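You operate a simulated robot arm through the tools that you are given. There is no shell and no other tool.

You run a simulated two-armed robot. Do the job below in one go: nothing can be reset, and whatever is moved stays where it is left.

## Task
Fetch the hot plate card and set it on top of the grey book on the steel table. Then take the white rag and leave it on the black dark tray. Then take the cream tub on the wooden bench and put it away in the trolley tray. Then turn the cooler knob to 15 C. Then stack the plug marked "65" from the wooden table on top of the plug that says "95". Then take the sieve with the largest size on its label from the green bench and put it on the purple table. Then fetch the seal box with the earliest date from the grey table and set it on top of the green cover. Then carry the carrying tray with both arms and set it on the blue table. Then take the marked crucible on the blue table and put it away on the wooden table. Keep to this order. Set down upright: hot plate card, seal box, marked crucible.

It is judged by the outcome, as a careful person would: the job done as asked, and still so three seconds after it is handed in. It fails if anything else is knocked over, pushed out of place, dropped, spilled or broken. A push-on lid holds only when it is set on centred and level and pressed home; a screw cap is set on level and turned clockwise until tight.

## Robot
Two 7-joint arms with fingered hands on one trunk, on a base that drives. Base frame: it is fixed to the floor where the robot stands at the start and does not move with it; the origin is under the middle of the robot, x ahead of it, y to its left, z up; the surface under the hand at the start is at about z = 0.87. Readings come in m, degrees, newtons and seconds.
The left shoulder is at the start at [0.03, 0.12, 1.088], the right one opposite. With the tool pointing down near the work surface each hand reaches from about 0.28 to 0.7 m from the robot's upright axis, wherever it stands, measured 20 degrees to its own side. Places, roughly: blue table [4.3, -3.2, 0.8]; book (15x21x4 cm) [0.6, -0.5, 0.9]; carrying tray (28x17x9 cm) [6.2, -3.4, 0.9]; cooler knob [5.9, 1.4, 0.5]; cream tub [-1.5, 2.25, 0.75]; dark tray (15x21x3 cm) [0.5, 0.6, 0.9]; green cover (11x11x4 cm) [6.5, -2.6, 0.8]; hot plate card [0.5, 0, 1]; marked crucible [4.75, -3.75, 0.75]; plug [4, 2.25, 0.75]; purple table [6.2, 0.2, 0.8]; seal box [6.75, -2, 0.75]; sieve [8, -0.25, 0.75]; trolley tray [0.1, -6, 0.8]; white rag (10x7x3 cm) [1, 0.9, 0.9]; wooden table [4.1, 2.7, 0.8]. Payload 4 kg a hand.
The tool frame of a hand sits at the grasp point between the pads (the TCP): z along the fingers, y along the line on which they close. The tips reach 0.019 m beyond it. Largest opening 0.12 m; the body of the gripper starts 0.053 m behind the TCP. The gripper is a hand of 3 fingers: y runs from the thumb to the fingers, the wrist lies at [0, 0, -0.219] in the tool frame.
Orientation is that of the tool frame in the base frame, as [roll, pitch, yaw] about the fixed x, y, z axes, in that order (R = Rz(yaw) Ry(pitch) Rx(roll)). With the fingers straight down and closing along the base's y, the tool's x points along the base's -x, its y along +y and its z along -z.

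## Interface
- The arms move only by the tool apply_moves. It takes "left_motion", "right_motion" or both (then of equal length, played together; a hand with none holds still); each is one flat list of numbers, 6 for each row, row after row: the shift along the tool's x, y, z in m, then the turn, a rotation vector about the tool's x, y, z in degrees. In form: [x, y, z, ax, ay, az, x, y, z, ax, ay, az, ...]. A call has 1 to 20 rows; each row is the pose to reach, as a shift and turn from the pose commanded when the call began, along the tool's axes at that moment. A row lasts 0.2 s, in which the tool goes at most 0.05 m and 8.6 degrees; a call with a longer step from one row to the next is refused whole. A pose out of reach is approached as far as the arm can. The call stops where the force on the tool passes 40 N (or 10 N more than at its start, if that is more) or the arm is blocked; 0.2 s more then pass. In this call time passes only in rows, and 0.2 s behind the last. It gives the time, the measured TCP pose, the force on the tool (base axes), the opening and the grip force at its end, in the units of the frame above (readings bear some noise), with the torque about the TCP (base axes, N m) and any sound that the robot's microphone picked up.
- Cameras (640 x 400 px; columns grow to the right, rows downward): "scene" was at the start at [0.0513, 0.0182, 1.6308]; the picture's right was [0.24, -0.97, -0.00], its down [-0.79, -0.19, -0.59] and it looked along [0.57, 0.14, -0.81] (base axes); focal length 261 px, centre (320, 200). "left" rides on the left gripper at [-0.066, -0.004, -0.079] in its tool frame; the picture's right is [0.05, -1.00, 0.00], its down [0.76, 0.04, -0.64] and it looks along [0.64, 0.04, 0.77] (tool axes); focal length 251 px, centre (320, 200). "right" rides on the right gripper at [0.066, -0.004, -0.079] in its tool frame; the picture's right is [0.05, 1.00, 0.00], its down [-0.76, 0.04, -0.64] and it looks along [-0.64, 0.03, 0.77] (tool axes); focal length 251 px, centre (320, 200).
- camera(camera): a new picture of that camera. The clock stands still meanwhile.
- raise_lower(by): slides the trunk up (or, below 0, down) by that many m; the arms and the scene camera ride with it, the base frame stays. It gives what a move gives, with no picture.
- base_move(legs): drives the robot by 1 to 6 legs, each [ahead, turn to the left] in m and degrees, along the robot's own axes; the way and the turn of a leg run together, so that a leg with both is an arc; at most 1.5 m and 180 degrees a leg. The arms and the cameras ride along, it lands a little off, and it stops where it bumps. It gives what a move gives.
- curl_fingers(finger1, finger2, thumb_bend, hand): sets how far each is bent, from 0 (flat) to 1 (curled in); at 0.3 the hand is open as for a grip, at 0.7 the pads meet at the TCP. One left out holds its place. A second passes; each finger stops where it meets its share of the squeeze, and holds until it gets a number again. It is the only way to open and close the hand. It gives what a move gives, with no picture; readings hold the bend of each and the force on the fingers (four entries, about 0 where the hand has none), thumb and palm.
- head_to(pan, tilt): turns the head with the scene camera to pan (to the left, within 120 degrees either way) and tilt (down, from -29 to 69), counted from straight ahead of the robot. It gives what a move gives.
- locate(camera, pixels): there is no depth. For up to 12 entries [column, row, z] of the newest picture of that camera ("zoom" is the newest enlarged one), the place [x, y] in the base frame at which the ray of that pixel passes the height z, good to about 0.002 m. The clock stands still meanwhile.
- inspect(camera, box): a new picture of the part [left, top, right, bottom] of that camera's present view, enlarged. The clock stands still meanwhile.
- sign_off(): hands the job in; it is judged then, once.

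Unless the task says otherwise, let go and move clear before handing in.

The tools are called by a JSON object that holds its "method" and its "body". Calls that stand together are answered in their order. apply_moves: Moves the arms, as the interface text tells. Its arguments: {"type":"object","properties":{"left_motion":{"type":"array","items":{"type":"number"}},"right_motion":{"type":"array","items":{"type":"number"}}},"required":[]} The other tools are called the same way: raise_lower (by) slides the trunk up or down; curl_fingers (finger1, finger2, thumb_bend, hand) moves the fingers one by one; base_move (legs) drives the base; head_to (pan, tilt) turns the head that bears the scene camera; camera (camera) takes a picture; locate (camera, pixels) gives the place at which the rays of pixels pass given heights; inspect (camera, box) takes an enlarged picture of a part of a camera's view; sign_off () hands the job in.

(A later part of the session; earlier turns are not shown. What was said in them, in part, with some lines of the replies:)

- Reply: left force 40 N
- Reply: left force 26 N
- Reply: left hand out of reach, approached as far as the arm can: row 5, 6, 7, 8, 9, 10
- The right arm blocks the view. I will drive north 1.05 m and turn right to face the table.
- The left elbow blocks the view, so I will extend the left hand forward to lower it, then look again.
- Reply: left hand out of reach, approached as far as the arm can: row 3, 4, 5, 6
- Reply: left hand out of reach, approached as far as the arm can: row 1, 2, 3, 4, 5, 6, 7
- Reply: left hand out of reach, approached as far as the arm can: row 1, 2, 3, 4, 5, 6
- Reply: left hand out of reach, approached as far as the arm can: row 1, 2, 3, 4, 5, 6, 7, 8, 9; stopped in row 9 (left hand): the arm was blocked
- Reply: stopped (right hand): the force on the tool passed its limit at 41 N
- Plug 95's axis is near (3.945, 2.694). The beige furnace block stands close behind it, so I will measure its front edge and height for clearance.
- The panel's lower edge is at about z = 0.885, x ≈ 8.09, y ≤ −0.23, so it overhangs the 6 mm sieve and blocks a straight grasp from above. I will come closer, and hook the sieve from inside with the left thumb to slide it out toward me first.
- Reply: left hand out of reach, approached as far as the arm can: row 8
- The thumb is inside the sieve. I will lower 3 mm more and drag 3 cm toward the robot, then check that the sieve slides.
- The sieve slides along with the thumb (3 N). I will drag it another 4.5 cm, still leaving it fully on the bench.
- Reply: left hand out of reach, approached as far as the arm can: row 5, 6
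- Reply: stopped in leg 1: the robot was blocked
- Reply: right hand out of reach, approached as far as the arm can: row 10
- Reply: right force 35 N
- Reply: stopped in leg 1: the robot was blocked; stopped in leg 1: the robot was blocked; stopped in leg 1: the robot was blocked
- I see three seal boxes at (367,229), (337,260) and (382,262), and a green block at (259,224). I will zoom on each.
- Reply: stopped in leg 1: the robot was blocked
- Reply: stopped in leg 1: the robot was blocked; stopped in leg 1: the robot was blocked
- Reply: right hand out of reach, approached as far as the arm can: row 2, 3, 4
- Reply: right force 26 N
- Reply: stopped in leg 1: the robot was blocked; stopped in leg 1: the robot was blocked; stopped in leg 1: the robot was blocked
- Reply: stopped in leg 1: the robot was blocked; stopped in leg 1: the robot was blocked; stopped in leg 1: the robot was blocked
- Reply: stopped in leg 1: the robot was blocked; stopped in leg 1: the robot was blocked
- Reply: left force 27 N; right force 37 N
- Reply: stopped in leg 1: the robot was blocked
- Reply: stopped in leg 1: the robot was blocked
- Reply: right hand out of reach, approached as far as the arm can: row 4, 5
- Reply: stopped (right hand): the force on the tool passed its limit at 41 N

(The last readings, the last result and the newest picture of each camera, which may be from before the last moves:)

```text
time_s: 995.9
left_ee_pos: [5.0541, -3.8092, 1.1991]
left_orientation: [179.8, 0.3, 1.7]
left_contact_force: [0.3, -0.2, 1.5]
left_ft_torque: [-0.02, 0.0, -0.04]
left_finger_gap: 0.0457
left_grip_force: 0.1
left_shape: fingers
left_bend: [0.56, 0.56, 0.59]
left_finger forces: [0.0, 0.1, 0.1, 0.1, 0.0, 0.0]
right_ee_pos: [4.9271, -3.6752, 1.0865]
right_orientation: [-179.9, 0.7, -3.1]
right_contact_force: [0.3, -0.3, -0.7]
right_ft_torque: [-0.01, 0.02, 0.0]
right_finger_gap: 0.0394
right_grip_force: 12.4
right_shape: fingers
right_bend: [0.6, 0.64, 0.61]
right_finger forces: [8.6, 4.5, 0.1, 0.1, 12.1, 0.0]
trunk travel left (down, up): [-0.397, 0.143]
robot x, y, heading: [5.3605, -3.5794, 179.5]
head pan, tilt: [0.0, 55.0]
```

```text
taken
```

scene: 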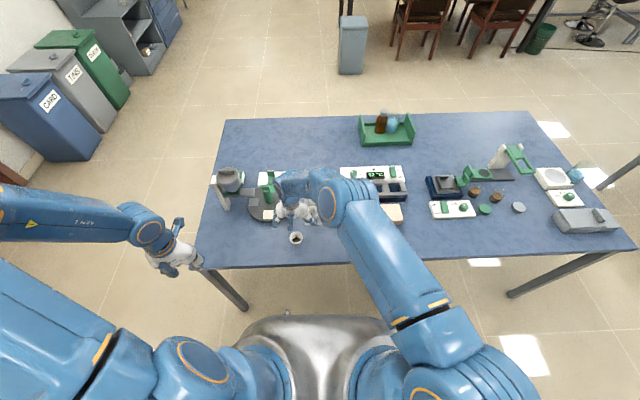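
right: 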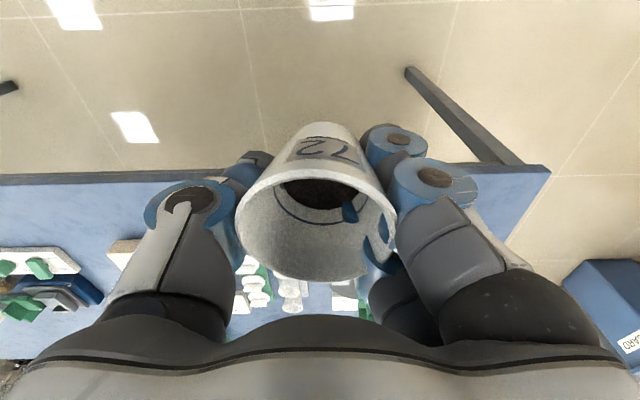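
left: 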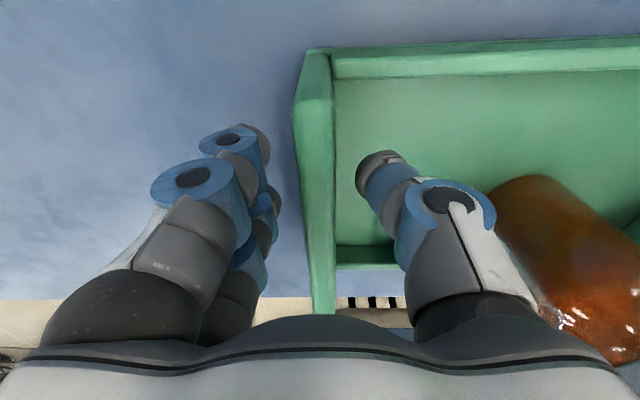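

The crucible is steady in the hand. I will turn right toward the north in small steps.

{"method": "base_move", "body": {"legs": [[0, -25]]}}

{"method": "base_move", "body": {"legs": [[0, -25]]}}

{"method": "base_move", "body": {"legs": [[0, -25]]}}

{"method": "base_move", "body": {"legs": [[0, -14]]}}

{"method": "head_to", "body": {"pan": 0, "tilt": 28}}

{"method": "camera", "body": {"camera": "scene"}}

```text
time_s: 997.8
left_ee_pos: [4.9881, -3.657, 1.1987]
left_orientation: [179.9, 0.2, -23.4]
left_contact_force: [0.0, 0.5, -0.5]
left_ft_torque: [-0.04, 0.0, 0.0]
left_finger_gap: 0.0457
left_grip_force: 0.0
left_shape: fingers
left_bend: [0.56, 0.56, 0.59]
left_finger forces: [0.0, 0.0, 0.0, 0.1, 0.0, 0.0]
right_ee_pos: [4.9309, -3.4815, 1.087]
right_orientation: [-180.0, 0.5, -28.2]
right_contact_force: [0.7, 0.0, -0.6]
right_ft_torque: [-0.06, 0.02, 0.04]
right_finger_gap: 0.0389
right_grip_force: 12.7
right_shape: fingers
right_bend: [0.61, 0.65, 0.61]
right_finger forces: [8.7, 4.5, 0.0, 0.0, 12.2, 0.0]
trunk travel left (down, up): [-0.397, 0.143]
robot x, y, heading: [5.3534, -3.6101, 154.8]
head pan, tilt: [0.0, 55.0]
stopped in leg 1: the robot was blocked; the commanded pose is now the measured one
```

```text
time_s: 999.8
left_ee_pos: [5.0031, -3.4965, 1.1989]
left_orientation: [179.8, 0.1, -48.4]
left_contact_force: [-0.2, 0.0, -0.4]
left_ft_torque: [0.0, 0.01, 0.0]
left_finger_gap: 0.0453
left_grip_force: 0.1
left_shape: fingers
left_bend: [0.56, 0.56, 0.59]
left_finger forces: [0.1, 0.0, 0.0, 0.0, 0.0, 0.0]
right_ee_pos: [5.0251, -3.3145, 1.0866]
right_orientation: [-180.0, 0.5, -53.0]
right_contact_force: [-0.5, 0.7, 0.3]
right_ft_torque: [0.01, 0.0, 0.02]
right_finger_gap: 0.0392
right_grip_force: 13.0
right_shape: fingers
right_bend: [0.61, 0.65, 0.61]
right_finger forces: [8.8, 4.5, 0.0, 0.1, 12.2, 0.0]
trunk travel left (down, up): [-0.397, 0.143]
robot x, y, heading: [5.3306, -3.6292, 129.6]
head pan, tilt: [0.0, 55.0]
stopped in leg 1: the robot was blocked; the commanded pose is now the measured one
```

```text
time_s: 1001.8
left_ee_pos: [5.0889, -3.367, 1.1982]
left_orientation: [179.9, 0.2, -73.3]
left_contact_force: [-0.8, 0.2, 0.0]
left_ft_torque: [-0.01, 0.02, 0.01]
left_finger_gap: 0.0453
left_grip_force: 0.0
left_shape: fingers
left_bend: [0.56, 0.56, 0.59]
left_finger forces: [0.1, 0.0, 0.0, 0.0, 0.0, 0.1]
right_ee_pos: [5.185, -3.2127, 1.0864]
right_orientation: [-180.0, 0.6, -78.1]
right_contact_force: [0.3, 0.9, -0.6]
right_ft_torque: [-0.01, -0.02, -0.01]
right_finger_gap: 0.039
right_grip_force: 12.3
right_shape: fingers
right_bend: [0.61, 0.65, 0.61]
right_finger forces: [8.8, 4.4, 0.0, 0.1, 12.2, 0.1]
trunk travel left (down, up): [-0.397, 0.143]
robot x, y, heading: [5.2969, -3.634, 104.1]
head pan, tilt: [0.0, 55.0]
stopped in leg 1: the robot was blocked; the commanded pose is now the measured one
```

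```text
time_s: 1003.0
left_ee_pos: [5.1595, -3.3242, 1.1992]
left_orientation: [179.8, 0.2, -87.4]
left_contact_force: [0.4, -0.4, 0.6]
left_ft_torque: [0.02, -0.01, -0.03]
left_finger_gap: 0.0458
left_grip_force: 0.0
left_shape: fingers
left_bend: [0.56, 0.56, 0.59]
left_finger forces: [0.1, 0.0, 0.0, 0.1, 0.0, 0.0]
right_ee_pos: [5.2896, -3.1971, 1.0867]
right_orientation: [180.0, 0.5, -92.0]
right_contact_force: [-0.7, 1.0, -0.7]
right_ft_torque: [0.0, -0.04, -0.02]
right_finger_gap: 0.0388
right_grip_force: 12.8
right_shape: fingers
right_bend: [0.61, 0.65, 0.61]
right_finger forces: [8.7, 4.4, 0.1, 0.0, 12.0, 0.1]
trunk travel left (down, up): [-0.397, 0.143]
robot x, y, heading: [5.2817, -3.6308, 90.0]
head pan, tilt: [0.0, 55.0]
```

```text
time_s: 1003.9
left_ee_pos: [5.1587, -3.3245, 1.1996]
left_orientation: [179.9, 0.2, -87.3]
left_contact_force: [-0.4, -0.7, -0.1]
left_ft_torque: [0.02, -0.03, 0.03]
left_finger_gap: 0.0458
left_grip_force: 0.1
left_shape: fingers
left_bend: [0.56, 0.56, 0.59]
left_finger forces: [0.1, 0.0, 0.0, 0.0, 0.1, 0.1]
right_ee_pos: [5.2894, -3.1949, 1.0872]
right_orientation: [-179.9, 0.5, -92.0]
right_contact_force: [0.7, 0.5, -0.7]
right_ft_torque: [0.03, -0.03, 0.0]
right_finger_gap: 0.0391
right_grip_force: 12.4
right_shape: fingers
right_bend: [0.61, 0.65, 0.61]
right_finger forces: [8.5, 4.4, 0.0, 0.1, 11.9, 0.0]
trunk travel left (down, up): [-0.397, 0.143]
robot x, y, heading: [5.2814, -3.6304, 90.2]
head pan, tilt: [0.0, 28.0]
```

```text
taken
```

scene: 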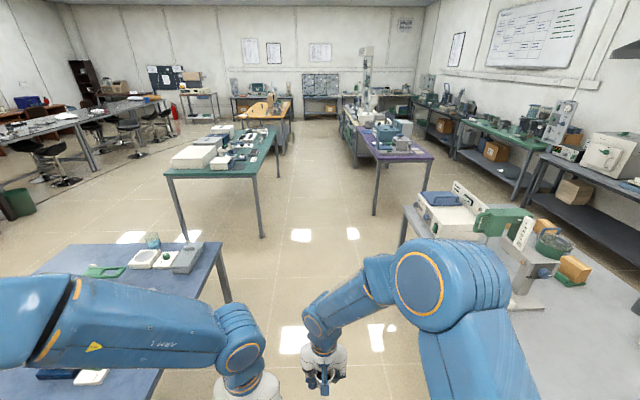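

The corridor north is clear. I will drive 3.6 m with a slight left bias and check again.

{"method": "base_move", "body": {"legs": [[1.2, 2], [1.2, 0], [1.2, 0]]}}

{"method": "camera", "body": {"camera": "scene"}}

```text
time_s: 1021.4
left_ee_pos: [4.9852, 0.2704, 1.1983]
left_orientation: [179.8, 0.1, -84.0]
left_contact_force: [-0.3, 0.5, -0.3]
left_ft_torque: [0.0, -0.08, -0.01]
left_finger_gap: 0.0457
left_grip_force: 0.0
left_shape: fingers
left_bend: [0.56, 0.56, 0.59]
left_finger forces: [0.1, 0.0, 0.1, 0.1, 0.1, 0.0]
right_ee_pos: [5.1083, 0.4045, 1.0876]
right_orientation: [-179.9, 0.5, -88.6]
right_contact_force: [0.5, 0.5, -0.6]
right_ft_torque: [0.0, -0.01, 0.02]
right_finger_gap: 0.0386
right_grip_force: 11.7
right_shape: fingers
right_bend: [0.61, 0.65, 0.61]
right_finger forces: [8.5, 4.1, 0.1, 0.0, 11.5, 0.0]
trunk travel left (down, up): [-0.397, 0.143]
robot x, y, heading: [5.1194, -0.0322, 93.6]
head pan, tilt: [0.0, 28.0]
```

```text
taken
```

scene: 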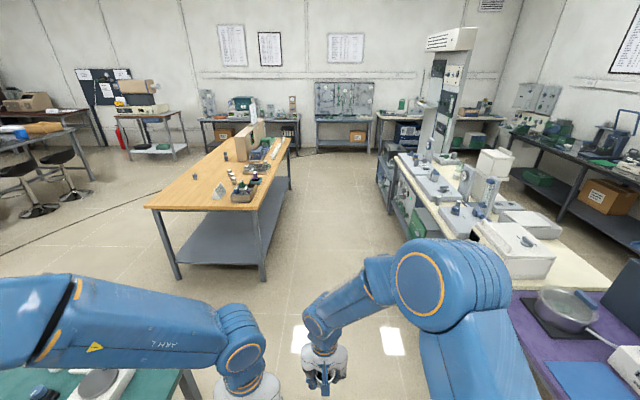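

Heading 93.6° at (5.12, −0.03). I will correct the heading and drive up beside the wooden table.

{"method": "base_move", "body": {"legs": [[1.2, -3], [1.2, 0], [0.3, 0]]}}

{"method": "head_to", "body": {"pan": 70, "tilt": 38}}

{"method": "camera", "body": {"camera": "scene"}}

```text
time_s: 1034.7
left_ee_pos: [4.9565, 2.961, 1.1991]
left_orientation: [179.8, 0.3, -87.1]
left_contact_force: [-0.3, 0.1, -0.7]
left_ft_torque: [0.0, -0.01, -0.05]
left_finger_gap: 0.0455
left_grip_force: 0.0
left_shape: fingers
left_bend: [0.56, 0.56, 0.59]
left_finger forces: [0.0, 0.0, 0.0, 0.1, 0.1, 0.0]
right_ee_pos: [5.0875, 3.0889, 1.0864]
right_orientation: [-179.8, 0.4, -91.8]
right_contact_force: [0.7, -0.4, -0.3]
right_ft_torque: [0.0, 0.01, 0.02]
right_finger_gap: 0.0388
right_grip_force: 11.2
right_shape: fingers
right_bend: [0.61, 0.65, 0.61]
right_finger forces: [8.4, 4.1, 0.1, 0.0, 11.3, 0.1]
trunk travel left (down, up): [-0.397, 0.143]
robot x, y, heading: [5.0789, 2.6515, 90.6]
head pan, tilt: [0.0, 28.0]
```

```text
time_s: 1036.2
left_ee_pos: [4.958, 2.9594, 1.1986]
left_orientation: [179.8, 0.2, -87.0]
left_contact_force: [0.1, 0.3, 0.8]
left_ft_torque: [0.02, 0.04, 0.02]
left_finger_gap: 0.0456
left_grip_force: 0.0
left_shape: fingers
left_bend: [0.56, 0.56, 0.59]
left_finger forces: [0.0, 0.1, 0.0, 0.0, 0.0, 0.0]
right_ee_pos: [5.0868, 3.088, 1.0869]
right_orientation: [-180.0, 0.5, -91.7]
right_contact_force: [-0.6, 0.0, 0.3]
right_ft_torque: [-0.01, 0.02, -0.01]
right_finger_gap: 0.0389
right_grip_force: 12.0
right_shape: fingers
right_bend: [0.61, 0.65, 0.61]
right_finger forces: [8.4, 4.0, 0.0, 0.1, 11.3, 0.1]
trunk travel left (down, up): [-0.397, 0.143]
robot x, y, heading: [5.0834, 2.6518, 90.3]
head pan, tilt: [70.0, 38.0]
```

```text
taken
```

scene: 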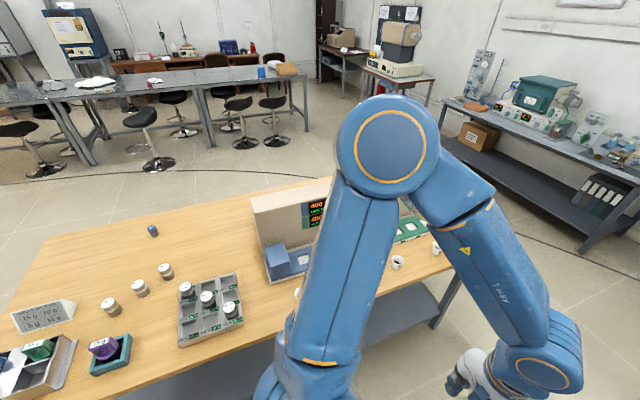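

I am beside the wooden table. I will turn left to face it in small steps.

{"method": "base_move", "body": {"legs": [[0, 25]]}}

{"method": "base_move", "body": {"legs": [[0, 25]]}}

{"method": "base_move", "body": {"legs": [[0, 25]]}}

{"method": "base_move", "body": {"legs": [[0, 15]]}}

{"method": "head_to", "body": {"pan": 0, "tilt": 45}}

{"method": "camera", "body": {"camera": "scene"}}

```text
time_s: 1038.2
left_ee_pos: [4.8366, 2.8748, 1.1991]
left_orientation: [179.8, 0.3, -61.5]
left_contact_force: [0.8, 0.1, -0.3]
left_ft_torque: [0.03, 0.02, -0.01]
left_finger_gap: 0.046
left_grip_force: 0.0
left_shape: fingers
left_bend: [0.56, 0.56, 0.59]
left_finger forces: [0.0, 0.0, 0.0, 0.1, 0.0, 0.0]
right_ee_pos: [4.9004, 3.0453, 1.0854]
right_orientation: [-179.9, 0.4, -66.3]
right_contact_force: [0.3, -0.3, -1.4]
right_ft_torque: [-0.01, -0.01, 0.02]
right_finger_gap: 0.0385
right_grip_force: 12.2
right_shape: fingers
right_bend: [0.61, 0.65, 0.61]
right_finger forces: [8.7, 4.1, 0.1, 0.0, 11.8, 0.1]
trunk travel left (down, up): [-0.397, 0.143]
robot x, y, heading: [5.1118, 2.6639, 115.8]
head pan, tilt: [70.0, 38.0]
stopped in leg 1: the robot was blocked; the commanded pose is now the measured one
```

```text
time_s: 1040.2
left_ee_pos: [4.7738, 2.7397, 1.1997]
left_orientation: [179.7, 0.4, -36.7]
left_contact_force: [0.1, -0.8, -0.2]
left_ft_torque: [0.01, 0.01, -0.01]
left_finger_gap: 0.0458
left_grip_force: 0.1
left_shape: fingers
left_bend: [0.56, 0.56, 0.59]
left_finger forces: [0.0, 0.0, 0.0, 0.0, 0.0, 0.0]
right_ee_pos: [4.7582, 2.9231, 1.0864]
right_orientation: [-179.9, 0.5, -41.4]
right_contact_force: [-0.1, -0.2, -0.3]
right_ft_torque: [0.02, 0.03, 0.01]
right_finger_gap: 0.0386
right_grip_force: 12.3
right_shape: fingers
right_bend: [0.61, 0.65, 0.61]
right_finger forces: [8.7, 4.0, 0.0, 0.1, 11.8, 0.0]
trunk travel left (down, up): [-0.397, 0.143]
robot x, y, heading: [5.1284, 2.6858, 141.0]
head pan, tilt: [70.0, 38.0]
stopped in leg 1: the robot was blocked; the commanded pose is now the measured one
```

```text
time_s: 1042.3
left_ee_pos: [4.7778, 2.5856, 1.1986]
left_orientation: [179.9, 0.3, -11.9]
left_contact_force: [-0.7, 0.3, 1.4]
left_ft_torque: [0.0, -0.03, 0.02]
left_finger_gap: 0.0458
left_grip_force: 0.0
left_shape: fingers
left_bend: [0.56, 0.56, 0.59]
left_finger forces: [0.0, 0.0, 0.0, 0.0, 0.0, 0.0]
right_ee_pos: [4.6889, 2.745, 1.0865]
right_orientation: [-179.8, 0.4, -16.7]
right_contact_force: [-0.3, -0.5, -1.1]
right_ft_torque: [0.01, 0.01, 0.0]
right_finger_gap: 0.0382
right_grip_force: 12.4
right_shape: fingers
right_bend: [0.61, 0.65, 0.61]
right_finger forces: [8.7, 3.9, 0.0, 0.1, 11.7, 0.1]
trunk travel left (down, up): [-0.397, 0.143]
robot x, y, heading: [5.1331, 2.7172, 166.2]
head pan, tilt: [70.0, 38.0]
stopped in leg 1: the robot was blocked; the commanded pose is now the measured one
```

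```text
time_s: 1043.6
left_ee_pos: [4.8239, 2.5004, 1.2009]
left_orientation: [179.7, 0.3, 3.1]
left_contact_force: [0.1, 0.8, 0.0]
left_ft_torque: [-0.04, 0.03, -0.03]
left_finger_gap: 0.0458
left_grip_force: 0.0
left_shape: fingers
left_bend: [0.56, 0.56, 0.59]
left_finger forces: [0.0, 0.0, 0.0, 0.0, 0.1, 0.0]
right_ee_pos: [4.6946, 2.6313, 1.0863]
right_orientation: [-179.9, 0.4, -1.6]
right_contact_force: [-0.1, -0.1, -0.7]
right_ft_torque: [0.0, -0.02, -0.01]
right_finger_gap: 0.0383
right_grip_force: 12.4
right_shape: fingers
right_bend: [0.61, 0.65, 0.61]
right_finger forces: [8.7, 3.9, 0.1, 0.0, 11.5, 0.0]
trunk travel left (down, up): [-0.397, 0.143]
robot x, y, heading: [5.1308, 2.7343, -178.9]
head pan, tilt: [70.0, 38.0]
```

```text
time_s: 1045.0
left_ee_pos: [4.8215, 2.499, 1.1995]
left_orientation: [179.7, 0.3, 3.1]
left_contact_force: [-0.1, -0.2, 0.0]
left_ft_torque: [-0.05, -0.01, 0.01]
left_finger_gap: 0.046
left_grip_force: 0.0
left_shape: fingers
left_bend: [0.56, 0.56, 0.59]
left_finger forces: [0.0, 0.0, 0.0, 0.0, 0.0, 0.1]
right_ee_pos: [4.6935, 2.6305, 1.0861]
right_orientation: [-179.9, 0.4, -1.6]
right_contact_force: [0.0, -1.1, 0.1]
right_ft_torque: [0.01, 0.01, -0.01]
right_finger_gap: 0.0383
right_grip_force: 12.1
right_shape: fingers
right_bend: [0.61, 0.65, 0.61]
right_finger forces: [8.7, 3.9, 0.0, 0.1, 11.5, 0.0]
trunk travel left (down, up): [-0.397, 0.143]
robot x, y, heading: [5.1291, 2.7316, -178.6]
head pan, tilt: [0.0, 45.0]
```

```text
taken
```

scene: 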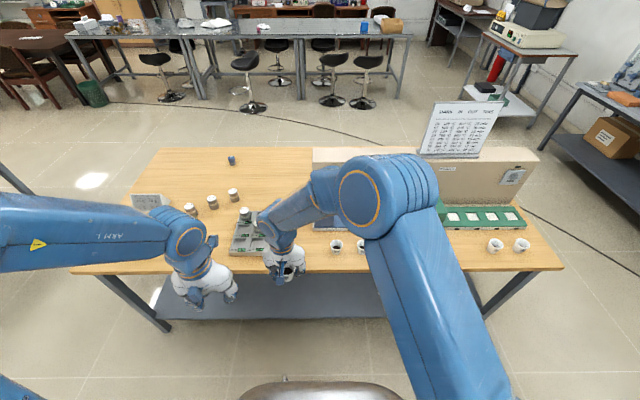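

I see more crucibles along the near edge at (336,245), (495,245) and (521,245), and a notice board. I will zoom in on these.

{"method": "inspect", "body": {"camera": "scene", "box": [410, 90, 510, 170]}}

{"method": "inspect", "body": {"camera": "scene", "box": [220, 190, 400, 290]}}

{"method": "inspect", "body": {"camera": "scene", "box": [430, 190, 570, 290]}}

```text
5.00 times, centred on (460, 130) of scene
```

zoom: 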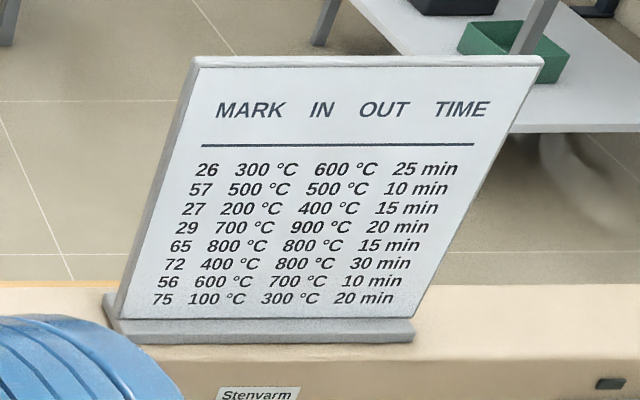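

```text
3.56 times, centred on (310, 240) of scene
```

zoom: 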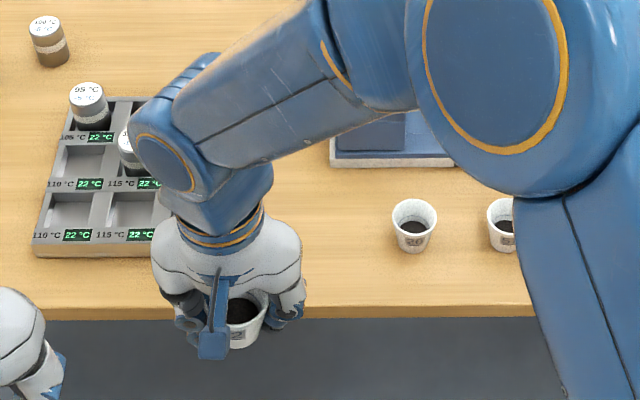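

```text
4.00 times, centred on (500, 240) of scene
```

zoom: 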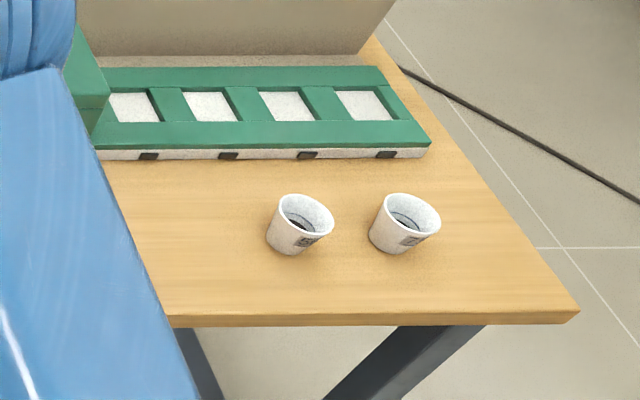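

The board lists marks including 72, and the seven other marked crucibles stand along this edge, so this is the right table. I will look for a free spot, measuring the neighbours.

{"method": "locate", "body": {"camera": "scene", "pixels": [[336.7, 255, 0.79], [272, 253, 0.79], [305, 253, 0.79], [305, 270, 0.79], [362, 253, 0.79], [501, 255, 0.79], [527, 255, 0.79], [314, 230, 0.79], [250, 265, 0.79]]}}

```text
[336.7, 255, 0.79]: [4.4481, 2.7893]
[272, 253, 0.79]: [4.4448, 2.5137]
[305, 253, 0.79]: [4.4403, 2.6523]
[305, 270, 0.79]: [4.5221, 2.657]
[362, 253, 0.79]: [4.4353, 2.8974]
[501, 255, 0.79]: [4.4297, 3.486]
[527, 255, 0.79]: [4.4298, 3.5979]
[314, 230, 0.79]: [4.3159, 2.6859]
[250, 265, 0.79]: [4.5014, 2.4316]
```

There is a free stretch between the weights tray (ends at y = 2.51) and the first crucible (y = 2.79). I will set mark 72 down there, at about (4.42, 2.65). First I drive 0.18 m closer.

{"method": "base_move", "body": {"legs": [[0.18, 0]]}}

{"method": "head_to", "body": {"pan": 5, "tilt": 55}}

{"method": "camera", "body": {"camera": "scene"}}

{"method": "camera", "body": {"camera": "right"}}

```text
time_s: 1046.5
left_ee_pos: [4.6394, 2.4961, 1.1973]
left_orientation: [179.8, 0.2, 3.0]
left_contact_force: [-0.4, -0.3, 0.7]
left_ft_torque: [0.02, -0.01, 0.0]
left_finger_gap: 0.0458
left_grip_force: 0.1
left_shape: fingers
left_bend: [0.56, 0.56, 0.59]
left_finger forces: [0.0, 0.1, 0.0, 0.1, 0.0, 0.1]
right_ee_pos: [4.5121, 2.6275, 1.0854]
right_orientation: [-179.8, 0.4, -1.7]
right_contact_force: [0.7, -0.3, -1.7]
right_ft_torque: [0.01, 0.01, -0.03]
right_finger_gap: 0.0385
right_grip_force: 11.9
right_shape: fingers
right_bend: [0.61, 0.65, 0.61]
right_finger forces: [8.7, 4.0, 0.0, 0.1, 11.5, 0.0]
trunk travel left (down, up): [-0.397, 0.143]
robot x, y, heading: [4.9465, 2.7317, -179.0]
head pan, tilt: [0.0, 45.0]
```

```text
time_s: 1047.2
left_ee_pos: [4.6407, 2.4971, 1.1987]
left_orientation: [179.8, 0.3, 2.9]
left_contact_force: [-0.6, -0.1, 0.3]
left_ft_torque: [-0.03, 0.0, -0.01]
left_finger_gap: 0.0458
left_grip_force: 0.1
left_shape: fingers
left_bend: [0.56, 0.56, 0.59]
left_finger forces: [0.0, 0.0, 0.1, 0.0, 0.0, 0.1]
right_ee_pos: [4.5116, 2.6271, 1.086]
right_orientation: [-179.9, 0.4, -1.7]
right_contact_force: [0.3, -0.5, -0.5]
right_ft_torque: [0.02, 0.0, 0.0]
right_finger_gap: 0.0382
right_grip_force: 12.4
right_shape: fingers
right_bend: [0.61, 0.65, 0.61]
right_finger forces: [8.7, 3.9, 0.0, 0.0, 11.5, 0.0]
trunk travel left (down, up): [-0.397, 0.143]
robot x, y, heading: [4.9487, 2.731, -178.6]
head pan, tilt: [5.0, 55.0]
```

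```text
taken
```

scene: 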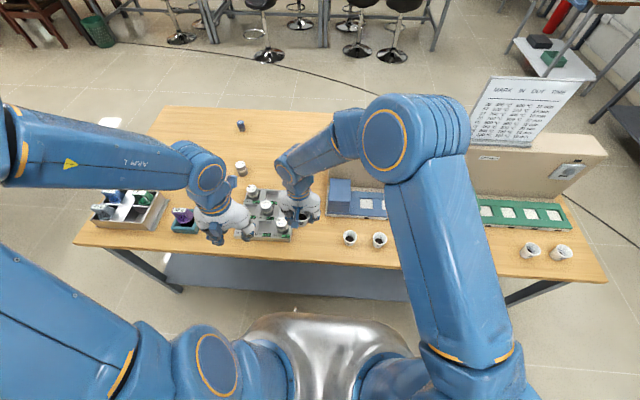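

```text
taken
```

right: 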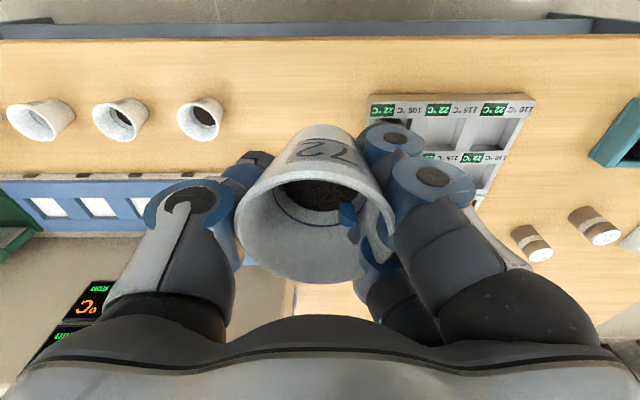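

The wrist view shows the free stretch between the first crucible (200,120) and the weights tray (370,100). I will locate both edges from here.

{"method": "locate", "body": {"camera": "right", "pixels": [[370, 97, 0.81], [365, 190, 0.81], [225, 108, 0.84], [222, 108, 0.84], [195, 130, 0.79], [296, 62, 0.79], [300, 100, 0.79], [320, 40, 0.79]]}}

```text
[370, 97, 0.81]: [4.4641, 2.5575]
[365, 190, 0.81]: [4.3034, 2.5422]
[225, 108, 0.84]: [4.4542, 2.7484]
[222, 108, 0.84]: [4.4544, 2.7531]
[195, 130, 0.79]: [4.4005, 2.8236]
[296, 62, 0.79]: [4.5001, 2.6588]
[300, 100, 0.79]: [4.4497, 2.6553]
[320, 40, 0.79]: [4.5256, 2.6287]
```

I will carry the crucible over (4.42, 2.654) and lower it to a few centimetres above the table.

{"method": "apply_moves", "body": {"right_motion": [-0.031, -0.008, 0, 0, 0, 0, -0.062, -0.016, 0, 0, 0, 0, -0.0924, -0.0242, 0, 0, 0, 0, -0.0924, -0.0242, 0.04, 0, 0, 0, -0.0924, -0.0242, 0.08, 0, 0, 0, -0.0924, -0.0242, 0.12, 0, 0, 0, -0.0924, -0.0242, 0.16, 0, 0, 0, -0.0924, -0.0242, 0.2, 0, 0, 0]}}

{"method": "camera", "body": {"camera": "right"}}

{"method": "inspect", "body": {"camera": "scene", "box": [230, 170, 400, 280]}}

```text
time_s: 1049.0
left_ee_pos: [4.6406, 2.4952, 1.1988]
left_orientation: [179.8, 0.3, 2.9]
left_contact_force: [0.1, 0.5, 0.0]
left_ft_torque: [0.02, 0.0, -0.01]
left_finger_gap: 0.0456
left_grip_force: 0.0
left_shape: fingers
left_bend: [0.56, 0.56, 0.59]
left_finger forces: [0.0, 0.0, 0.1, 0.1, 0.1, 0.1]
right_ee_pos: [4.4191, 2.6546, 0.8867]
right_orientation: [-180.0, 0.4, -1.7]
right_contact_force: [-0.9, -1.7, 0.2]
right_ft_torque: [-0.02, 0.01, 0.01]
right_finger_gap: 0.0384
right_grip_force: 12.1
right_shape: fingers
right_bend: [0.61, 0.65, 0.61]
right_finger forces: [8.7, 3.6, 0.0, 0.1, 11.2, 0.0]
trunk travel left (down, up): [-0.397, 0.143]
robot x, y, heading: [4.9447, 2.7263, -179.0]
head pan, tilt: [5.0, 55.0]
```

```text
taken
```

right: 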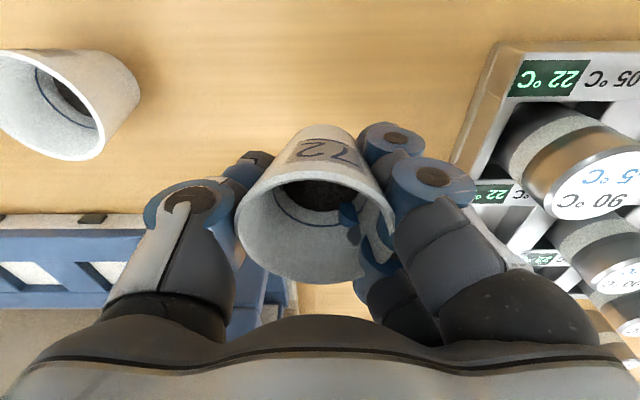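

```text
3.64 times, centred on (315, 225) of scene
```

zoom: 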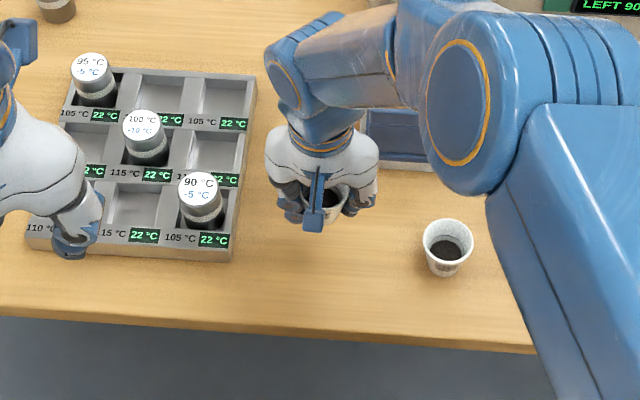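

There is room on both sides. I will lower the crucible in small steps until it touches.

{"method": "apply_moves", "body": {"right_motion": [0, 0, 0.012, 0, 0, 0, 0, 0, 0.024, 0, 0, 0, 0, 0, 0.036, 0, 0, 0, 0, 0, 0.042, 0, 0, 0]}}

{"method": "apply_moves", "body": {"right_motion": [0, 0, 0.002, 0, 0, 0, 0, 0, 0.004, 0, 0, 0]}}

{"method": "apply_moves", "body": {"right_motion": [0, 0, 0.0015, 0, 0, 0, 0, 0, 0.003, 0, 0, 0]}}

```text
time_s: 1050.0
left_ee_pos: [4.6399, 2.4952, 1.1987]
left_orientation: [179.7, 0.2, 3.0]
left_contact_force: [0.5, 0.9, 1.1]
left_ft_torque: [0.0, -0.01, 0.03]
left_finger_gap: 0.0456
left_grip_force: 0.1
left_shape: fingers
left_bend: [0.56, 0.56, 0.59]
left_finger forces: [0.0, 0.0, 0.0, 0.1, 0.0, 0.0]
right_ee_pos: [4.4175, 2.6536, 0.8444]
right_orientation: [-179.9, 0.4, -1.7]
right_contact_force: [0.6, 0.2, -0.4]
right_ft_torque: [0.0, 0.0, 0.01]
right_finger_gap: 0.0384
right_grip_force: 11.2
right_shape: fingers
right_bend: [0.61, 0.65, 0.61]
right_finger forces: [8.8, 3.5, 0.1, 0.0, 11.2, 0.0]
trunk travel left (down, up): [-0.397, 0.143]
robot x, y, heading: [4.9482, 2.7294, -178.6]
head pan, tilt: [5.0, 55.0]
```

```text
time_s: 1050.6
left_ee_pos: [4.6412, 2.4964, 1.1989]
left_orientation: [179.8, 0.3, 3.0]
left_contact_force: [-0.1, 0.3, 0.3]
left_ft_torque: [0.03, 0.01, 0.02]
left_finger_gap: 0.0458
left_grip_force: 0.0
left_shape: fingers
left_bend: [0.56, 0.56, 0.59]
left_finger forces: [0.0, 0.1, 0.0, 0.0, 0.0, 0.1]
right_ee_pos: [4.4185, 2.654, 0.8412]
right_orientation: [-179.9, 0.4, -1.7]
right_contact_force: [-0.4, 0.9, -0.8]
right_ft_torque: [-0.02, 0.01, 0.05]
right_finger_gap: 0.0379
right_grip_force: 11.6
right_shape: fingers
right_bend: [0.61, 0.65, 0.61]
right_finger forces: [8.7, 3.5, 0.0, 0.1, 11.2, 0.1]
trunk travel left (down, up): [-0.397, 0.143]
robot x, y, heading: [4.9495, 2.7316, -178.9]
head pan, tilt: [5.0, 55.0]
```

```text
time_s: 1051.2
left_ee_pos: [4.641, 2.4961, 1.199]
left_orientation: [179.8, 0.3, 3.0]
left_contact_force: [-0.5, 0.0, -1.2]
left_ft_torque: [0.01, -0.02, -0.03]
left_finger_gap: 0.0455
left_grip_force: 0.0
left_shape: fingers
left_bend: [0.56, 0.56, 0.59]
left_finger forces: [0.0, 0.1, 0.1, 0.0, 0.0, 0.1]
right_ee_pos: [4.4186, 2.6547, 0.8363]
right_orientation: [-179.7, 0.4, -1.7]
right_contact_force: [-1.2, -1.1, -0.4]
right_ft_torque: [0.0, -0.02, -0.02]
right_finger_gap: 0.0384
right_grip_force: 12.0
right_shape: fingers
right_bend: [0.61, 0.65, 0.61]
right_finger forces: [8.7, 3.5, 0.0, 0.0, 11.2, 0.0]
trunk travel left (down, up): [-0.397, 0.143]
robot x, y, heading: [4.9466, 2.7315, -178.6]
head pan, tilt: [5.0, 55.0]
```

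{"method": "apply_moves", "body": {"right_motion": [0, 0, 0.0015, 0, 0, 0, 0, 0, 0.003, 0, 0, 0]}}

{"method": "apply_moves", "body": {"right_motion": [0, 0, 0.001, 0, 0, 0, 0, 0, 0.002, 0, 0, 0]}}

{"method": "apply_moves", "body": {"right_motion": [0, 0, 0.001, 0, 0, 0, 0, 0, 0.002, 0, 0, 0]}}

{"method": "camera", "body": {"camera": "right"}}

```text
time_s: 1051.8
left_ee_pos: [4.641, 2.4962, 1.1993]
left_orientation: [180.0, 0.3, 2.9]
left_contact_force: [0.2, -0.1, 0.0]
left_ft_torque: [0.04, 0.03, 0.01]
left_finger_gap: 0.0458
left_grip_force: 0.0
left_shape: fingers
left_bend: [0.56, 0.56, 0.59]
left_finger forces: [0.0, 0.0, 0.0, 0.0, 0.1, 0.0]
right_ee_pos: [4.4185, 2.654, 0.8356]
right_orientation: [-179.8, 0.4, -1.7]
right_contact_force: [-0.4, 0.2, -0.8]
right_ft_torque: [0.01, 0.02, 0.04]
right_finger_gap: 0.0381
right_grip_force: 12.0
right_shape: fingers
right_bend: [0.61, 0.65, 0.61]
right_finger forces: [8.8, 3.4, 0.1, 0.0, 11.3, 0.0]
trunk travel left (down, up): [-0.397, 0.143]
robot x, y, heading: [4.9459, 2.7319, -178.6]
head pan, tilt: [5.0, 55.0]
```

```text
time_s: 1052.4
left_ee_pos: [4.6409, 2.4967, 1.1986]
left_orientation: [179.8, 0.3, 3.0]
left_contact_force: [0.5, 0.4, 0.3]
left_ft_torque: [0.0, 0.05, -0.02]
left_finger_gap: 0.0456
left_grip_force: 0.1
left_shape: fingers
left_bend: [0.56, 0.56, 0.59]
left_finger forces: [0.0, 0.0, 0.1, 0.0, 0.1, 0.0]
right_ee_pos: [4.4183, 2.6544, 0.833]
right_orientation: [-179.9, 0.5, -1.7]
right_contact_force: [0.4, -0.3, -0.5]
right_ft_torque: [0.0, 0.0, 0.03]
right_finger_gap: 0.0382
right_grip_force: 11.1
right_shape: fingers
right_bend: [0.61, 0.65, 0.61]
right_finger forces: [8.9, 3.5, 0.0, 0.0, 11.1, 0.1]
trunk travel left (down, up): [-0.397, 0.143]
robot x, y, heading: [4.9444, 2.7283, -178.9]
head pan, tilt: [5.0, 55.0]
```

```text
time_s: 1053.0
left_ee_pos: [4.6407, 2.4965, 1.1988]
left_orientation: [179.8, 0.3, 2.9]
left_contact_force: [-0.2, 0.7, 0.0]
left_ft_torque: [-0.03, -0.01, -0.01]
left_finger_gap: 0.0456
left_grip_force: 0.0
left_shape: fingers
left_bend: [0.56, 0.56, 0.59]
left_finger forces: [0.0, 0.0, 0.0, 0.0, 0.0, 0.0]
right_ee_pos: [4.4182, 2.6542, 0.8322]
right_orientation: [-179.8, 0.4, -1.7]
right_contact_force: [0.9, 0.2, 0.1]
right_ft_torque: [0.01, 0.04, 0.03]
right_finger_gap: 0.0384
right_grip_force: 11.4
right_shape: fingers
right_bend: [0.61, 0.65, 0.61]
right_finger forces: [8.8, 3.5, 0.1, 0.0, 11.3, 0.0]
trunk travel left (down, up): [-0.397, 0.143]
robot x, y, heading: [4.9453, 2.7333, -178.8]
head pan, tilt: [5.0, 55.0]
```

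```text
taken
```

right: 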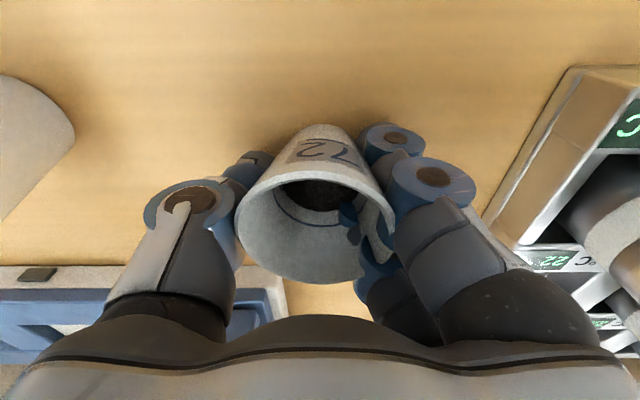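

No contact yet at 0.832. I will continue in 1–2 mm steps.

{"method": "apply_moves", "body": {"right_motion": [0, 0, 0.001, 0, 0, 0, 0, 0, 0.002, 0, 0, 0]}}

{"method": "apply_moves", "body": {"right_motion": [0, 0, 0.001, 0, 0, 0, 0, 0, 0.002, 0, 0, 0]}}

{"method": "apply_moves", "body": {"right_motion": [0, 0, 0.001, 0, 0, 0, 0, 0, 0.002, 0, 0, 0]}}

```text
time_s: 1053.6
left_ee_pos: [4.6412, 2.4967, 1.1989]
left_orientation: [179.8, 0.3, 3.0]
left_contact_force: [-0.3, 0.0, -0.3]
left_ft_torque: [0.01, 0.01, 0.0]
left_finger_gap: 0.0456
left_grip_force: 0.0
left_shape: fingers
left_bend: [0.56, 0.56, 0.59]
left_finger forces: [0.0, 0.0, 0.0, 0.0, 0.0, 0.0]
right_ee_pos: [4.4193, 2.6546, 0.8285]
right_orientation: [-179.8, 0.4, -1.7]
right_contact_force: [0.4, -0.2, -1.0]
right_ft_torque: [0.03, -0.03, 0.04]
right_finger_gap: 0.0383
right_grip_force: 11.6
right_shape: fingers
right_bend: [0.61, 0.65, 0.61]
right_finger forces: [8.9, 3.5, 0.0, 0.1, 11.1, 0.1]
trunk travel left (down, up): [-0.397, 0.143]
robot x, y, heading: [4.9467, 2.732, -178.8]
head pan, tilt: [5.0, 55.0]
```

```text
time_s: 1054.2
left_ee_pos: [4.641, 2.4958, 1.1996]
left_orientation: [179.8, 0.3, 3.0]
left_contact_force: [-0.4, -0.9, 0.3]
left_ft_torque: [-0.02, 0.01, -0.02]
left_finger_gap: 0.0455
left_grip_force: 0.0
left_shape: fingers
left_bend: [0.56, 0.56, 0.59]
left_finger forces: [0.1, 0.0, 0.0, 0.0, 0.2, 0.0]
right_ee_pos: [4.4193, 2.6548, 0.8261]
right_orientation: [-179.9, 0.4, -1.7]
right_contact_force: [0.2, 0.4, -0.8]
right_ft_torque: [-0.04, 0.02, 0.01]
right_finger_gap: 0.0383
right_grip_force: 12.1
right_shape: fingers
right_bend: [0.61, 0.65, 0.61]
right_finger forces: [8.8, 3.6, 0.0, 0.1, 11.2, 0.1]
trunk travel left (down, up): [-0.397, 0.143]
robot x, y, heading: [4.9497, 2.731, -178.9]
head pan, tilt: [5.0, 55.0]
```

```text
time_s: 1054.8
left_ee_pos: [4.6415, 2.4967, 1.2012]
left_orientation: [179.8, 0.2, 3.0]
left_contact_force: [-0.6, -0.1, -0.2]
left_ft_torque: [-0.01, 0.02, -0.02]
left_finger_gap: 0.0457
left_grip_force: 0.0
left_shape: fingers
left_bend: [0.56, 0.56, 0.59]
left_finger forces: [0.0, 0.1, 0.0, 0.0, 0.0, 0.0]
right_ee_pos: [4.4178, 2.6542, 0.8266]
right_orientation: [-180.0, 0.5, -1.7]
right_contact_force: [-0.1, 1.0, 7.6]
right_ft_torque: [-0.24, -0.13, 0.03]
right_finger_gap: 0.0385
right_grip_force: 16.1
right_shape: fingers
right_bend: [0.61, 0.65, 0.61]
right_finger forces: [17.9, 3.4, 0.1, 0.1, 12.1, 0.1]
trunk travel left (down, up): [-0.397, 0.143]
robot x, y, heading: [4.9466, 2.7297, -178.7]
head pan, tilt: [5.0, 55.0]
```

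Contact at 7.6 N: the crucible is at table level. I will open the fingers a little, look, then open further.

{"method": "curl_fingers", "body": {"hand": "right", "finger1": 0.55, "finger2": 0.57, "thumb_bend": 0.55}}

{"method": "camera", "body": {"camera": "right"}}

```text
time_s: 1055.8
left_ee_pos: [4.6415, 2.4963, 1.2004]
left_orientation: [179.8, 0.3, 3.0]
left_contact_force: [0.0, 0.1, -0.5]
left_ft_torque: [0.0, -0.01, -0.02]
left_finger_gap: 0.0458
left_grip_force: 0.1
left_shape: fingers
left_bend: [0.56, 0.56, 0.59]
left_finger forces: [0.0, 0.0, 0.0, 0.1, 0.0, 0.0]
right_ee_pos: [4.4198, 2.6539, 0.8271]
right_orientation: [-180.0, 0.6, -1.6]
right_contact_force: [0.3, 1.9, 23.0]
right_ft_torque: [-0.65, -0.29, 0.03]
right_finger_gap: 0.0461
right_grip_force: 12.3
right_shape: fingers
right_bend: [0.58, 0.56, 0.55]
right_finger forces: [20.2, 2.1, 0.0, 0.0, 1.0, 0.0]
trunk travel left (down, up): [-0.397, 0.143]
robot x, y, heading: [4.9489, 2.7279, -178.7]
head pan, tilt: [5.0, 55.0]
```

```text
taken
```

right: 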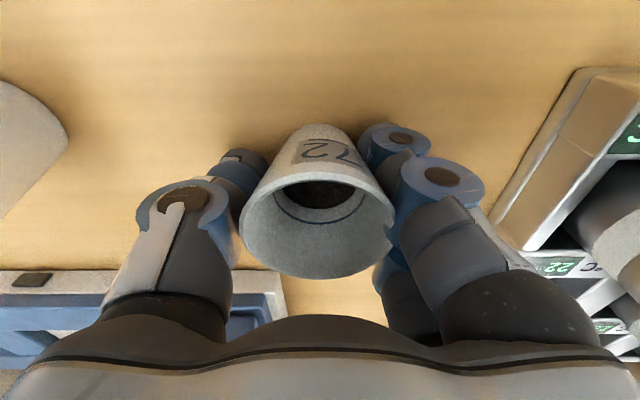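

Finger 1 presses on the table while opening. The crucible is nearly free, so I will raise the hand 5 mm and then open further.

{"method": "apply_moves", "body": {"right_motion": [0, 0, -0.004, 0, 0, 0]}}

{"method": "camera", "body": {"camera": "right"}}

{"method": "curl_fingers", "body": {"hand": "right", "finger1": 0.5, "finger2": 0.5, "thumb_bend": 0.5}}

{"method": "camera", "body": {"camera": "right"}}

```text
time_s: 1056.2
left_ee_pos: [4.6414, 2.4958, 1.1996]
left_orientation: [179.8, 0.3, 3.1]
left_contact_force: [-0.3, 0.9, -0.5]
left_ft_torque: [0.01, 0.0, -0.03]
left_finger_gap: 0.0455
left_grip_force: 0.1
left_shape: fingers
left_bend: [0.56, 0.56, 0.59]
left_finger forces: [0.0, 0.0, 0.0, 0.0, 0.0, 0.1]
right_ee_pos: [4.42, 2.6555, 0.8271]
right_orientation: [-179.8, 0.5, -1.8]
right_contact_force: [-0.7, 1.2, 5.5]
right_ft_torque: [-0.1, -0.05, 0.05]
right_finger_gap: 0.0476
right_grip_force: 2.7
right_shape: fingers
right_bend: [0.57, 0.56, 0.55]
right_finger forces: [4.8, 0.4, 0.1, 0.1, 0.1, 0.0]
trunk travel left (down, up): [-0.397, 0.143]
robot x, y, heading: [4.9475, 2.7273, -179.0]
head pan, tilt: [5.0, 55.0]
```

```text
taken
```

right: 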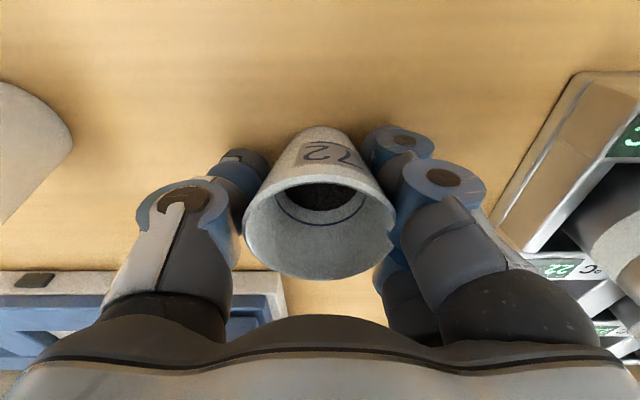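

```text
time_s: 1057.2
left_ee_pos: [4.6415, 2.4957, 1.1998]
left_orientation: [179.8, 0.4, 3.0]
left_contact_force: [-0.3, -0.4, 0.3]
left_ft_torque: [0.02, 0.01, 0.0]
left_finger_gap: 0.0457
left_grip_force: 0.1
left_shape: fingers
left_bend: [0.56, 0.56, 0.59]
left_finger forces: [0.0, 0.1, 0.0, 0.0, 0.1, 0.0]
right_ee_pos: [4.4188, 2.6549, 0.8295]
right_orientation: [-180.0, 0.4, -1.7]
right_contact_force: [-0.3, -0.8, -0.2]
right_ft_torque: [0.02, 0.0, 0.02]
right_finger_gap: 0.0676
right_grip_force: 0.0
right_shape: fingers
right_bend: [0.5, 0.5, 0.5]
right_finger forces: [0.1, 0.1, 0.0, 0.0, 0.0, 0.1]
trunk travel left (down, up): [-0.397, 0.143]
robot x, y, heading: [4.9482, 2.7307, -178.8]
head pan, tilt: [5.0, 55.0]
```

```text
taken
```

right: 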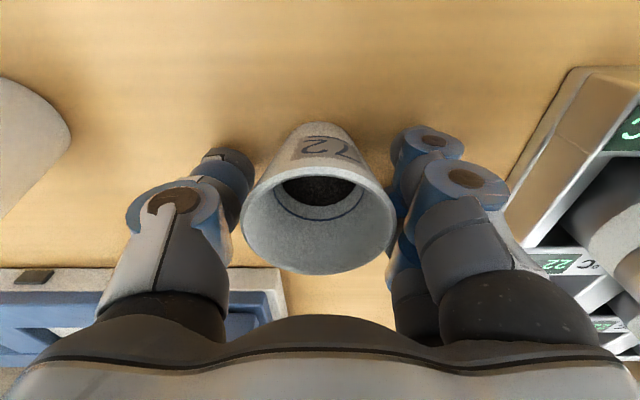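

The crucible stands free and upright. I will open slightly more and lift the hand straight up.

{"method": "curl_fingers", "body": {"hand": "right", "finger1": 0.46, "finger2": 0.46, "thumb_bend": 0.46}}

{"method": "apply_moves", "body": {"right_motion": [0, 0, -0.01, 0, 0, 0, 0, 0, -0.03, 0, 0, 0, 0, 0, -0.06, 0, 0, 0, 0, 0, -0.1, 0, 0, 0, 0, 0, -0.14, 0, 0, 0, 0, 0, -0.18, 0, 0, 0, 0, 0, -0.22, 0, 0, 0]}}

{"method": "camera", "body": {"camera": "right"}}

{"method": "inspect", "body": {"camera": "scene", "box": [230, 170, 400, 280]}}

```text
time_s: 1058.2
left_ee_pos: [4.6403, 2.4954, 1.1996]
left_orientation: [179.8, 0.3, 3.1]
left_contact_force: [-0.7, -0.4, 0.1]
left_ft_torque: [0.0, -0.01, -0.03]
left_finger_gap: 0.0456
left_grip_force: 0.0
left_shape: fingers
left_bend: [0.56, 0.56, 0.59]
left_finger forces: [0.0, 0.0, 0.0, 0.0, 0.1, 0.0]
right_ee_pos: [4.4198, 2.6544, 0.8295]
right_orientation: [-179.8, 0.4, -1.7]
right_contact_force: [0.4, 1.0, -0.8]
right_ft_torque: [-0.01, 0.01, -0.02]
right_finger_gap: 0.0802
right_grip_force: 0.0
right_shape: fingers
right_bend: [0.46, 0.46, 0.46]
right_finger forces: [0.0, 0.0, 0.0, 0.0, 0.0, 0.0]
trunk travel left (down, up): [-0.397, 0.143]
robot x, y, heading: [4.9475, 2.7299, -179.0]
head pan, tilt: [5.0, 55.0]
```

```text
time_s: 1059.8
left_ee_pos: [4.6414, 2.4966, 1.199]
left_orientation: [179.8, 0.3, 3.0]
left_contact_force: [-0.2, 0.9, 0.7]
left_ft_torque: [0.0, 0.01, 0.0]
left_finger_gap: 0.0455
left_grip_force: 0.1
left_shape: fingers
left_bend: [0.56, 0.56, 0.59]
left_finger forces: [0.1, 0.0, 0.0, 0.0, 0.0, 0.0]
right_ee_pos: [4.4205, 2.6538, 1.0478]
right_orientation: [-179.9, 0.4, -1.7]
right_contact_force: [-0.2, 0.3, 0.6]
right_ft_torque: [0.0, 0.03, -0.01]
right_finger_gap: 0.0801
right_grip_force: 0.0
right_shape: fingers
right_bend: [0.46, 0.46, 0.46]
right_finger forces: [0.0, 0.0, 0.1, 0.0, 0.1, 0.0]
trunk travel left (down, up): [-0.397, 0.143]
robot x, y, heading: [4.9503, 2.7312, -178.7]
head pan, tilt: [5.0, 55.0]
```

```text
taken
```

right: 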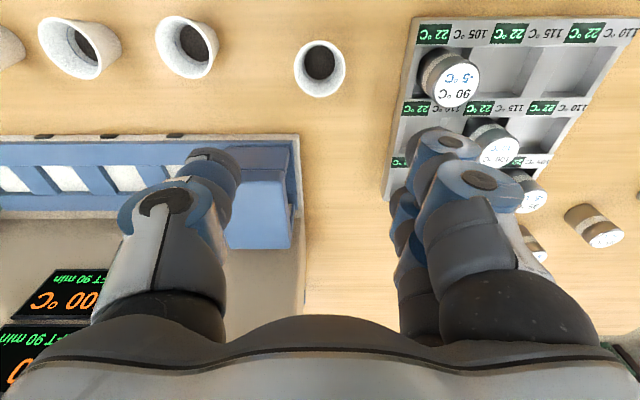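

```text
3.64 times, centred on (315, 225) of scene
```

zoom: 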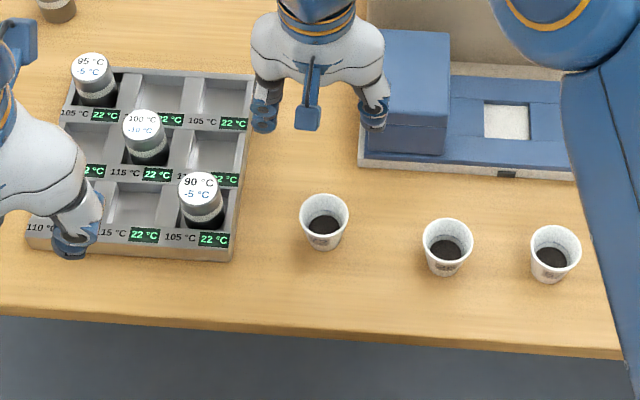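

Crucible 72 stands upright on the wooden table. I will draw the hand clear, back off, and take a last look, also at the plug stack.

{"method": "apply_moves", "body": {"right_motion": [0.03, 0, -0.02, 0, 0, 0, 0.06, 0, -0.04, 0, 0, 0, 0.1, 0, -0.06, 0, 0, 0]}}

{"method": "base_move", "body": {"legs": [[-0.2, 0]]}}

{"method": "head_to", "body": {"pan": 10, "tilt": 40}}

{"method": "camera", "body": {"camera": "scene"}}

```text
time_s: 1060.6
left_ee_pos: [4.6411, 2.4965, 1.1986]
left_orientation: [179.8, 0.3, 2.9]
left_contact_force: [-0.2, 0.6, -0.1]
left_ft_torque: [0.0, 0.04, 0.0]
left_finger_gap: 0.0455
left_grip_force: 0.1
left_shape: fingers
left_bend: [0.56, 0.56, 0.59]
left_finger forces: [0.1, 0.0, 0.1, 0.1, 0.0, 0.1]
right_ee_pos: [4.5237, 2.6509, 1.1096]
right_orientation: [-179.8, 0.5, -1.7]
right_contact_force: [0.4, -0.2, 0.1]
right_ft_torque: [0.0, 0.0, -0.03]
right_finger_gap: 0.0803
right_grip_force: 0.1
right_shape: fingers
right_bend: [0.46, 0.46, 0.46]
right_finger forces: [0.0, 0.1, 0.0, 0.0, 0.1, 0.1]
trunk travel left (down, up): [-0.397, 0.143]
robot x, y, heading: [4.9487, 2.724, -178.6]
head pan, tilt: [5.0, 55.0]
```

```text
time_s: 1062.2
left_ee_pos: [4.8424, 2.5002, 1.199]
left_orientation: [179.8, 0.3, 3.1]
left_contact_force: [0.5, 0.0, -0.1]
left_ft_torque: [-0.01, 0.05, -0.01]
left_finger_gap: 0.0456
left_grip_force: 0.0
left_shape: fingers
left_bend: [0.56, 0.56, 0.59]
left_finger forces: [0.0, 0.1, 0.1, 0.1, 0.0, 0.1]
right_ee_pos: [4.7226, 2.655, 1.1083]
right_orientation: [-179.9, 0.5, -1.7]
right_contact_force: [0.0, 0.0, 0.2]
right_ft_torque: [-0.01, 0.02, -0.03]
right_finger_gap: 0.0803
right_grip_force: 0.1
right_shape: fingers
right_bend: [0.46, 0.46, 0.46]
right_finger forces: [0.0, 0.0, 0.0, 0.0, 0.0, 0.0]
trunk travel left (down, up): [-0.397, 0.143]
robot x, y, heading: [5.1473, 2.731, -178.9]
head pan, tilt: [5.0, 55.0]
```

```text
time_s: 1063.0
left_ee_pos: [4.841, 2.5004, 1.1986]
left_orientation: [179.9, 0.3, 3.0]
left_contact_force: [-0.1, -0.2, -0.3]
left_ft_torque: [0.02, 0.01, -0.02]
left_finger_gap: 0.0458
left_grip_force: 0.2
left_shape: fingers
left_bend: [0.56, 0.56, 0.59]
left_finger forces: [0.1, 0.0, 0.1, 0.0, 0.0, 0.0]
right_ee_pos: [4.721, 2.6545, 1.1086]
right_orientation: [-179.8, 0.3, -1.6]
right_contact_force: [0.8, 0.1, 0.3]
right_ft_torque: [0.0, 0.0, 0.0]
right_finger_gap: 0.0804
right_grip_force: 0.1
right_shape: fingers
right_bend: [0.46, 0.46, 0.46]
right_finger forces: [0.0, 0.0, 0.0, 0.1, 0.0, 0.0]
trunk travel left (down, up): [-0.397, 0.143]
robot x, y, heading: [5.145, 2.7355, -178.9]
head pan, tilt: [10.0, 40.0]
```

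```text
taken
```

scene: 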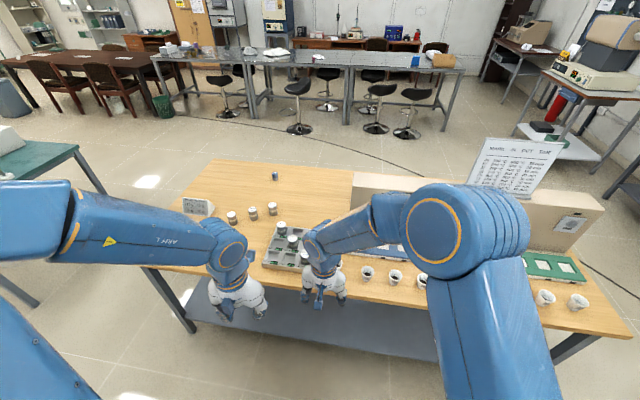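

All nine jobs are done: crucible 72 stands at (367,272) beside the others, both hands are empty and clear, and nothing here looks disturbed. The plug stack is hidden behind the furnace from this side, but it stood firmly and nothing has touched it since. I hand the job in now.

{"method": "sign_off", "body": {}}

```text
The job is handed in.
```

I did all nine steps in the order you gave and handed the job in; it hasn't been judged yet.

| Step | Result |
|---|---|
| Hot plate card | Stands upright on the grey book on the steel table. |
| White rag | Lies in the black dark tray. |
| Cream tub (59) | Stands in the top tray of the trolley, between tubs 27 and 65. |
| Cooler knob | Points at 15 °C; I checked it from the front after letting go. |
| Plug 65 | Stacked on plug 95 on the wooden table. |
| Sieve | The 6 mm one stands on the purple table; the only other labelled sieve was 2 mm. |
| Seal box | The 27 JAN 2027 box, the earliest of three, stands upright on the green cover with its label facing out. |
| Carrying tray | On the west half of the blue table, with its bottle and beaker upright. |
| Marked crucible (72) | Stands upright on the wooden table, with its powder still inside. |

- **Plug stack:** it stood firmly when I left it, but I could not look at it again at the end because the furnace hides it from where I finished.
- **Bottle in the tray:** it slid a few centimetres toward the beaker during the first turn. Both stayed upright and I saw no spill.
- **6 mm sieve:** a control panel hung over it, so I slid it toward the front of the green bench before lifting it.
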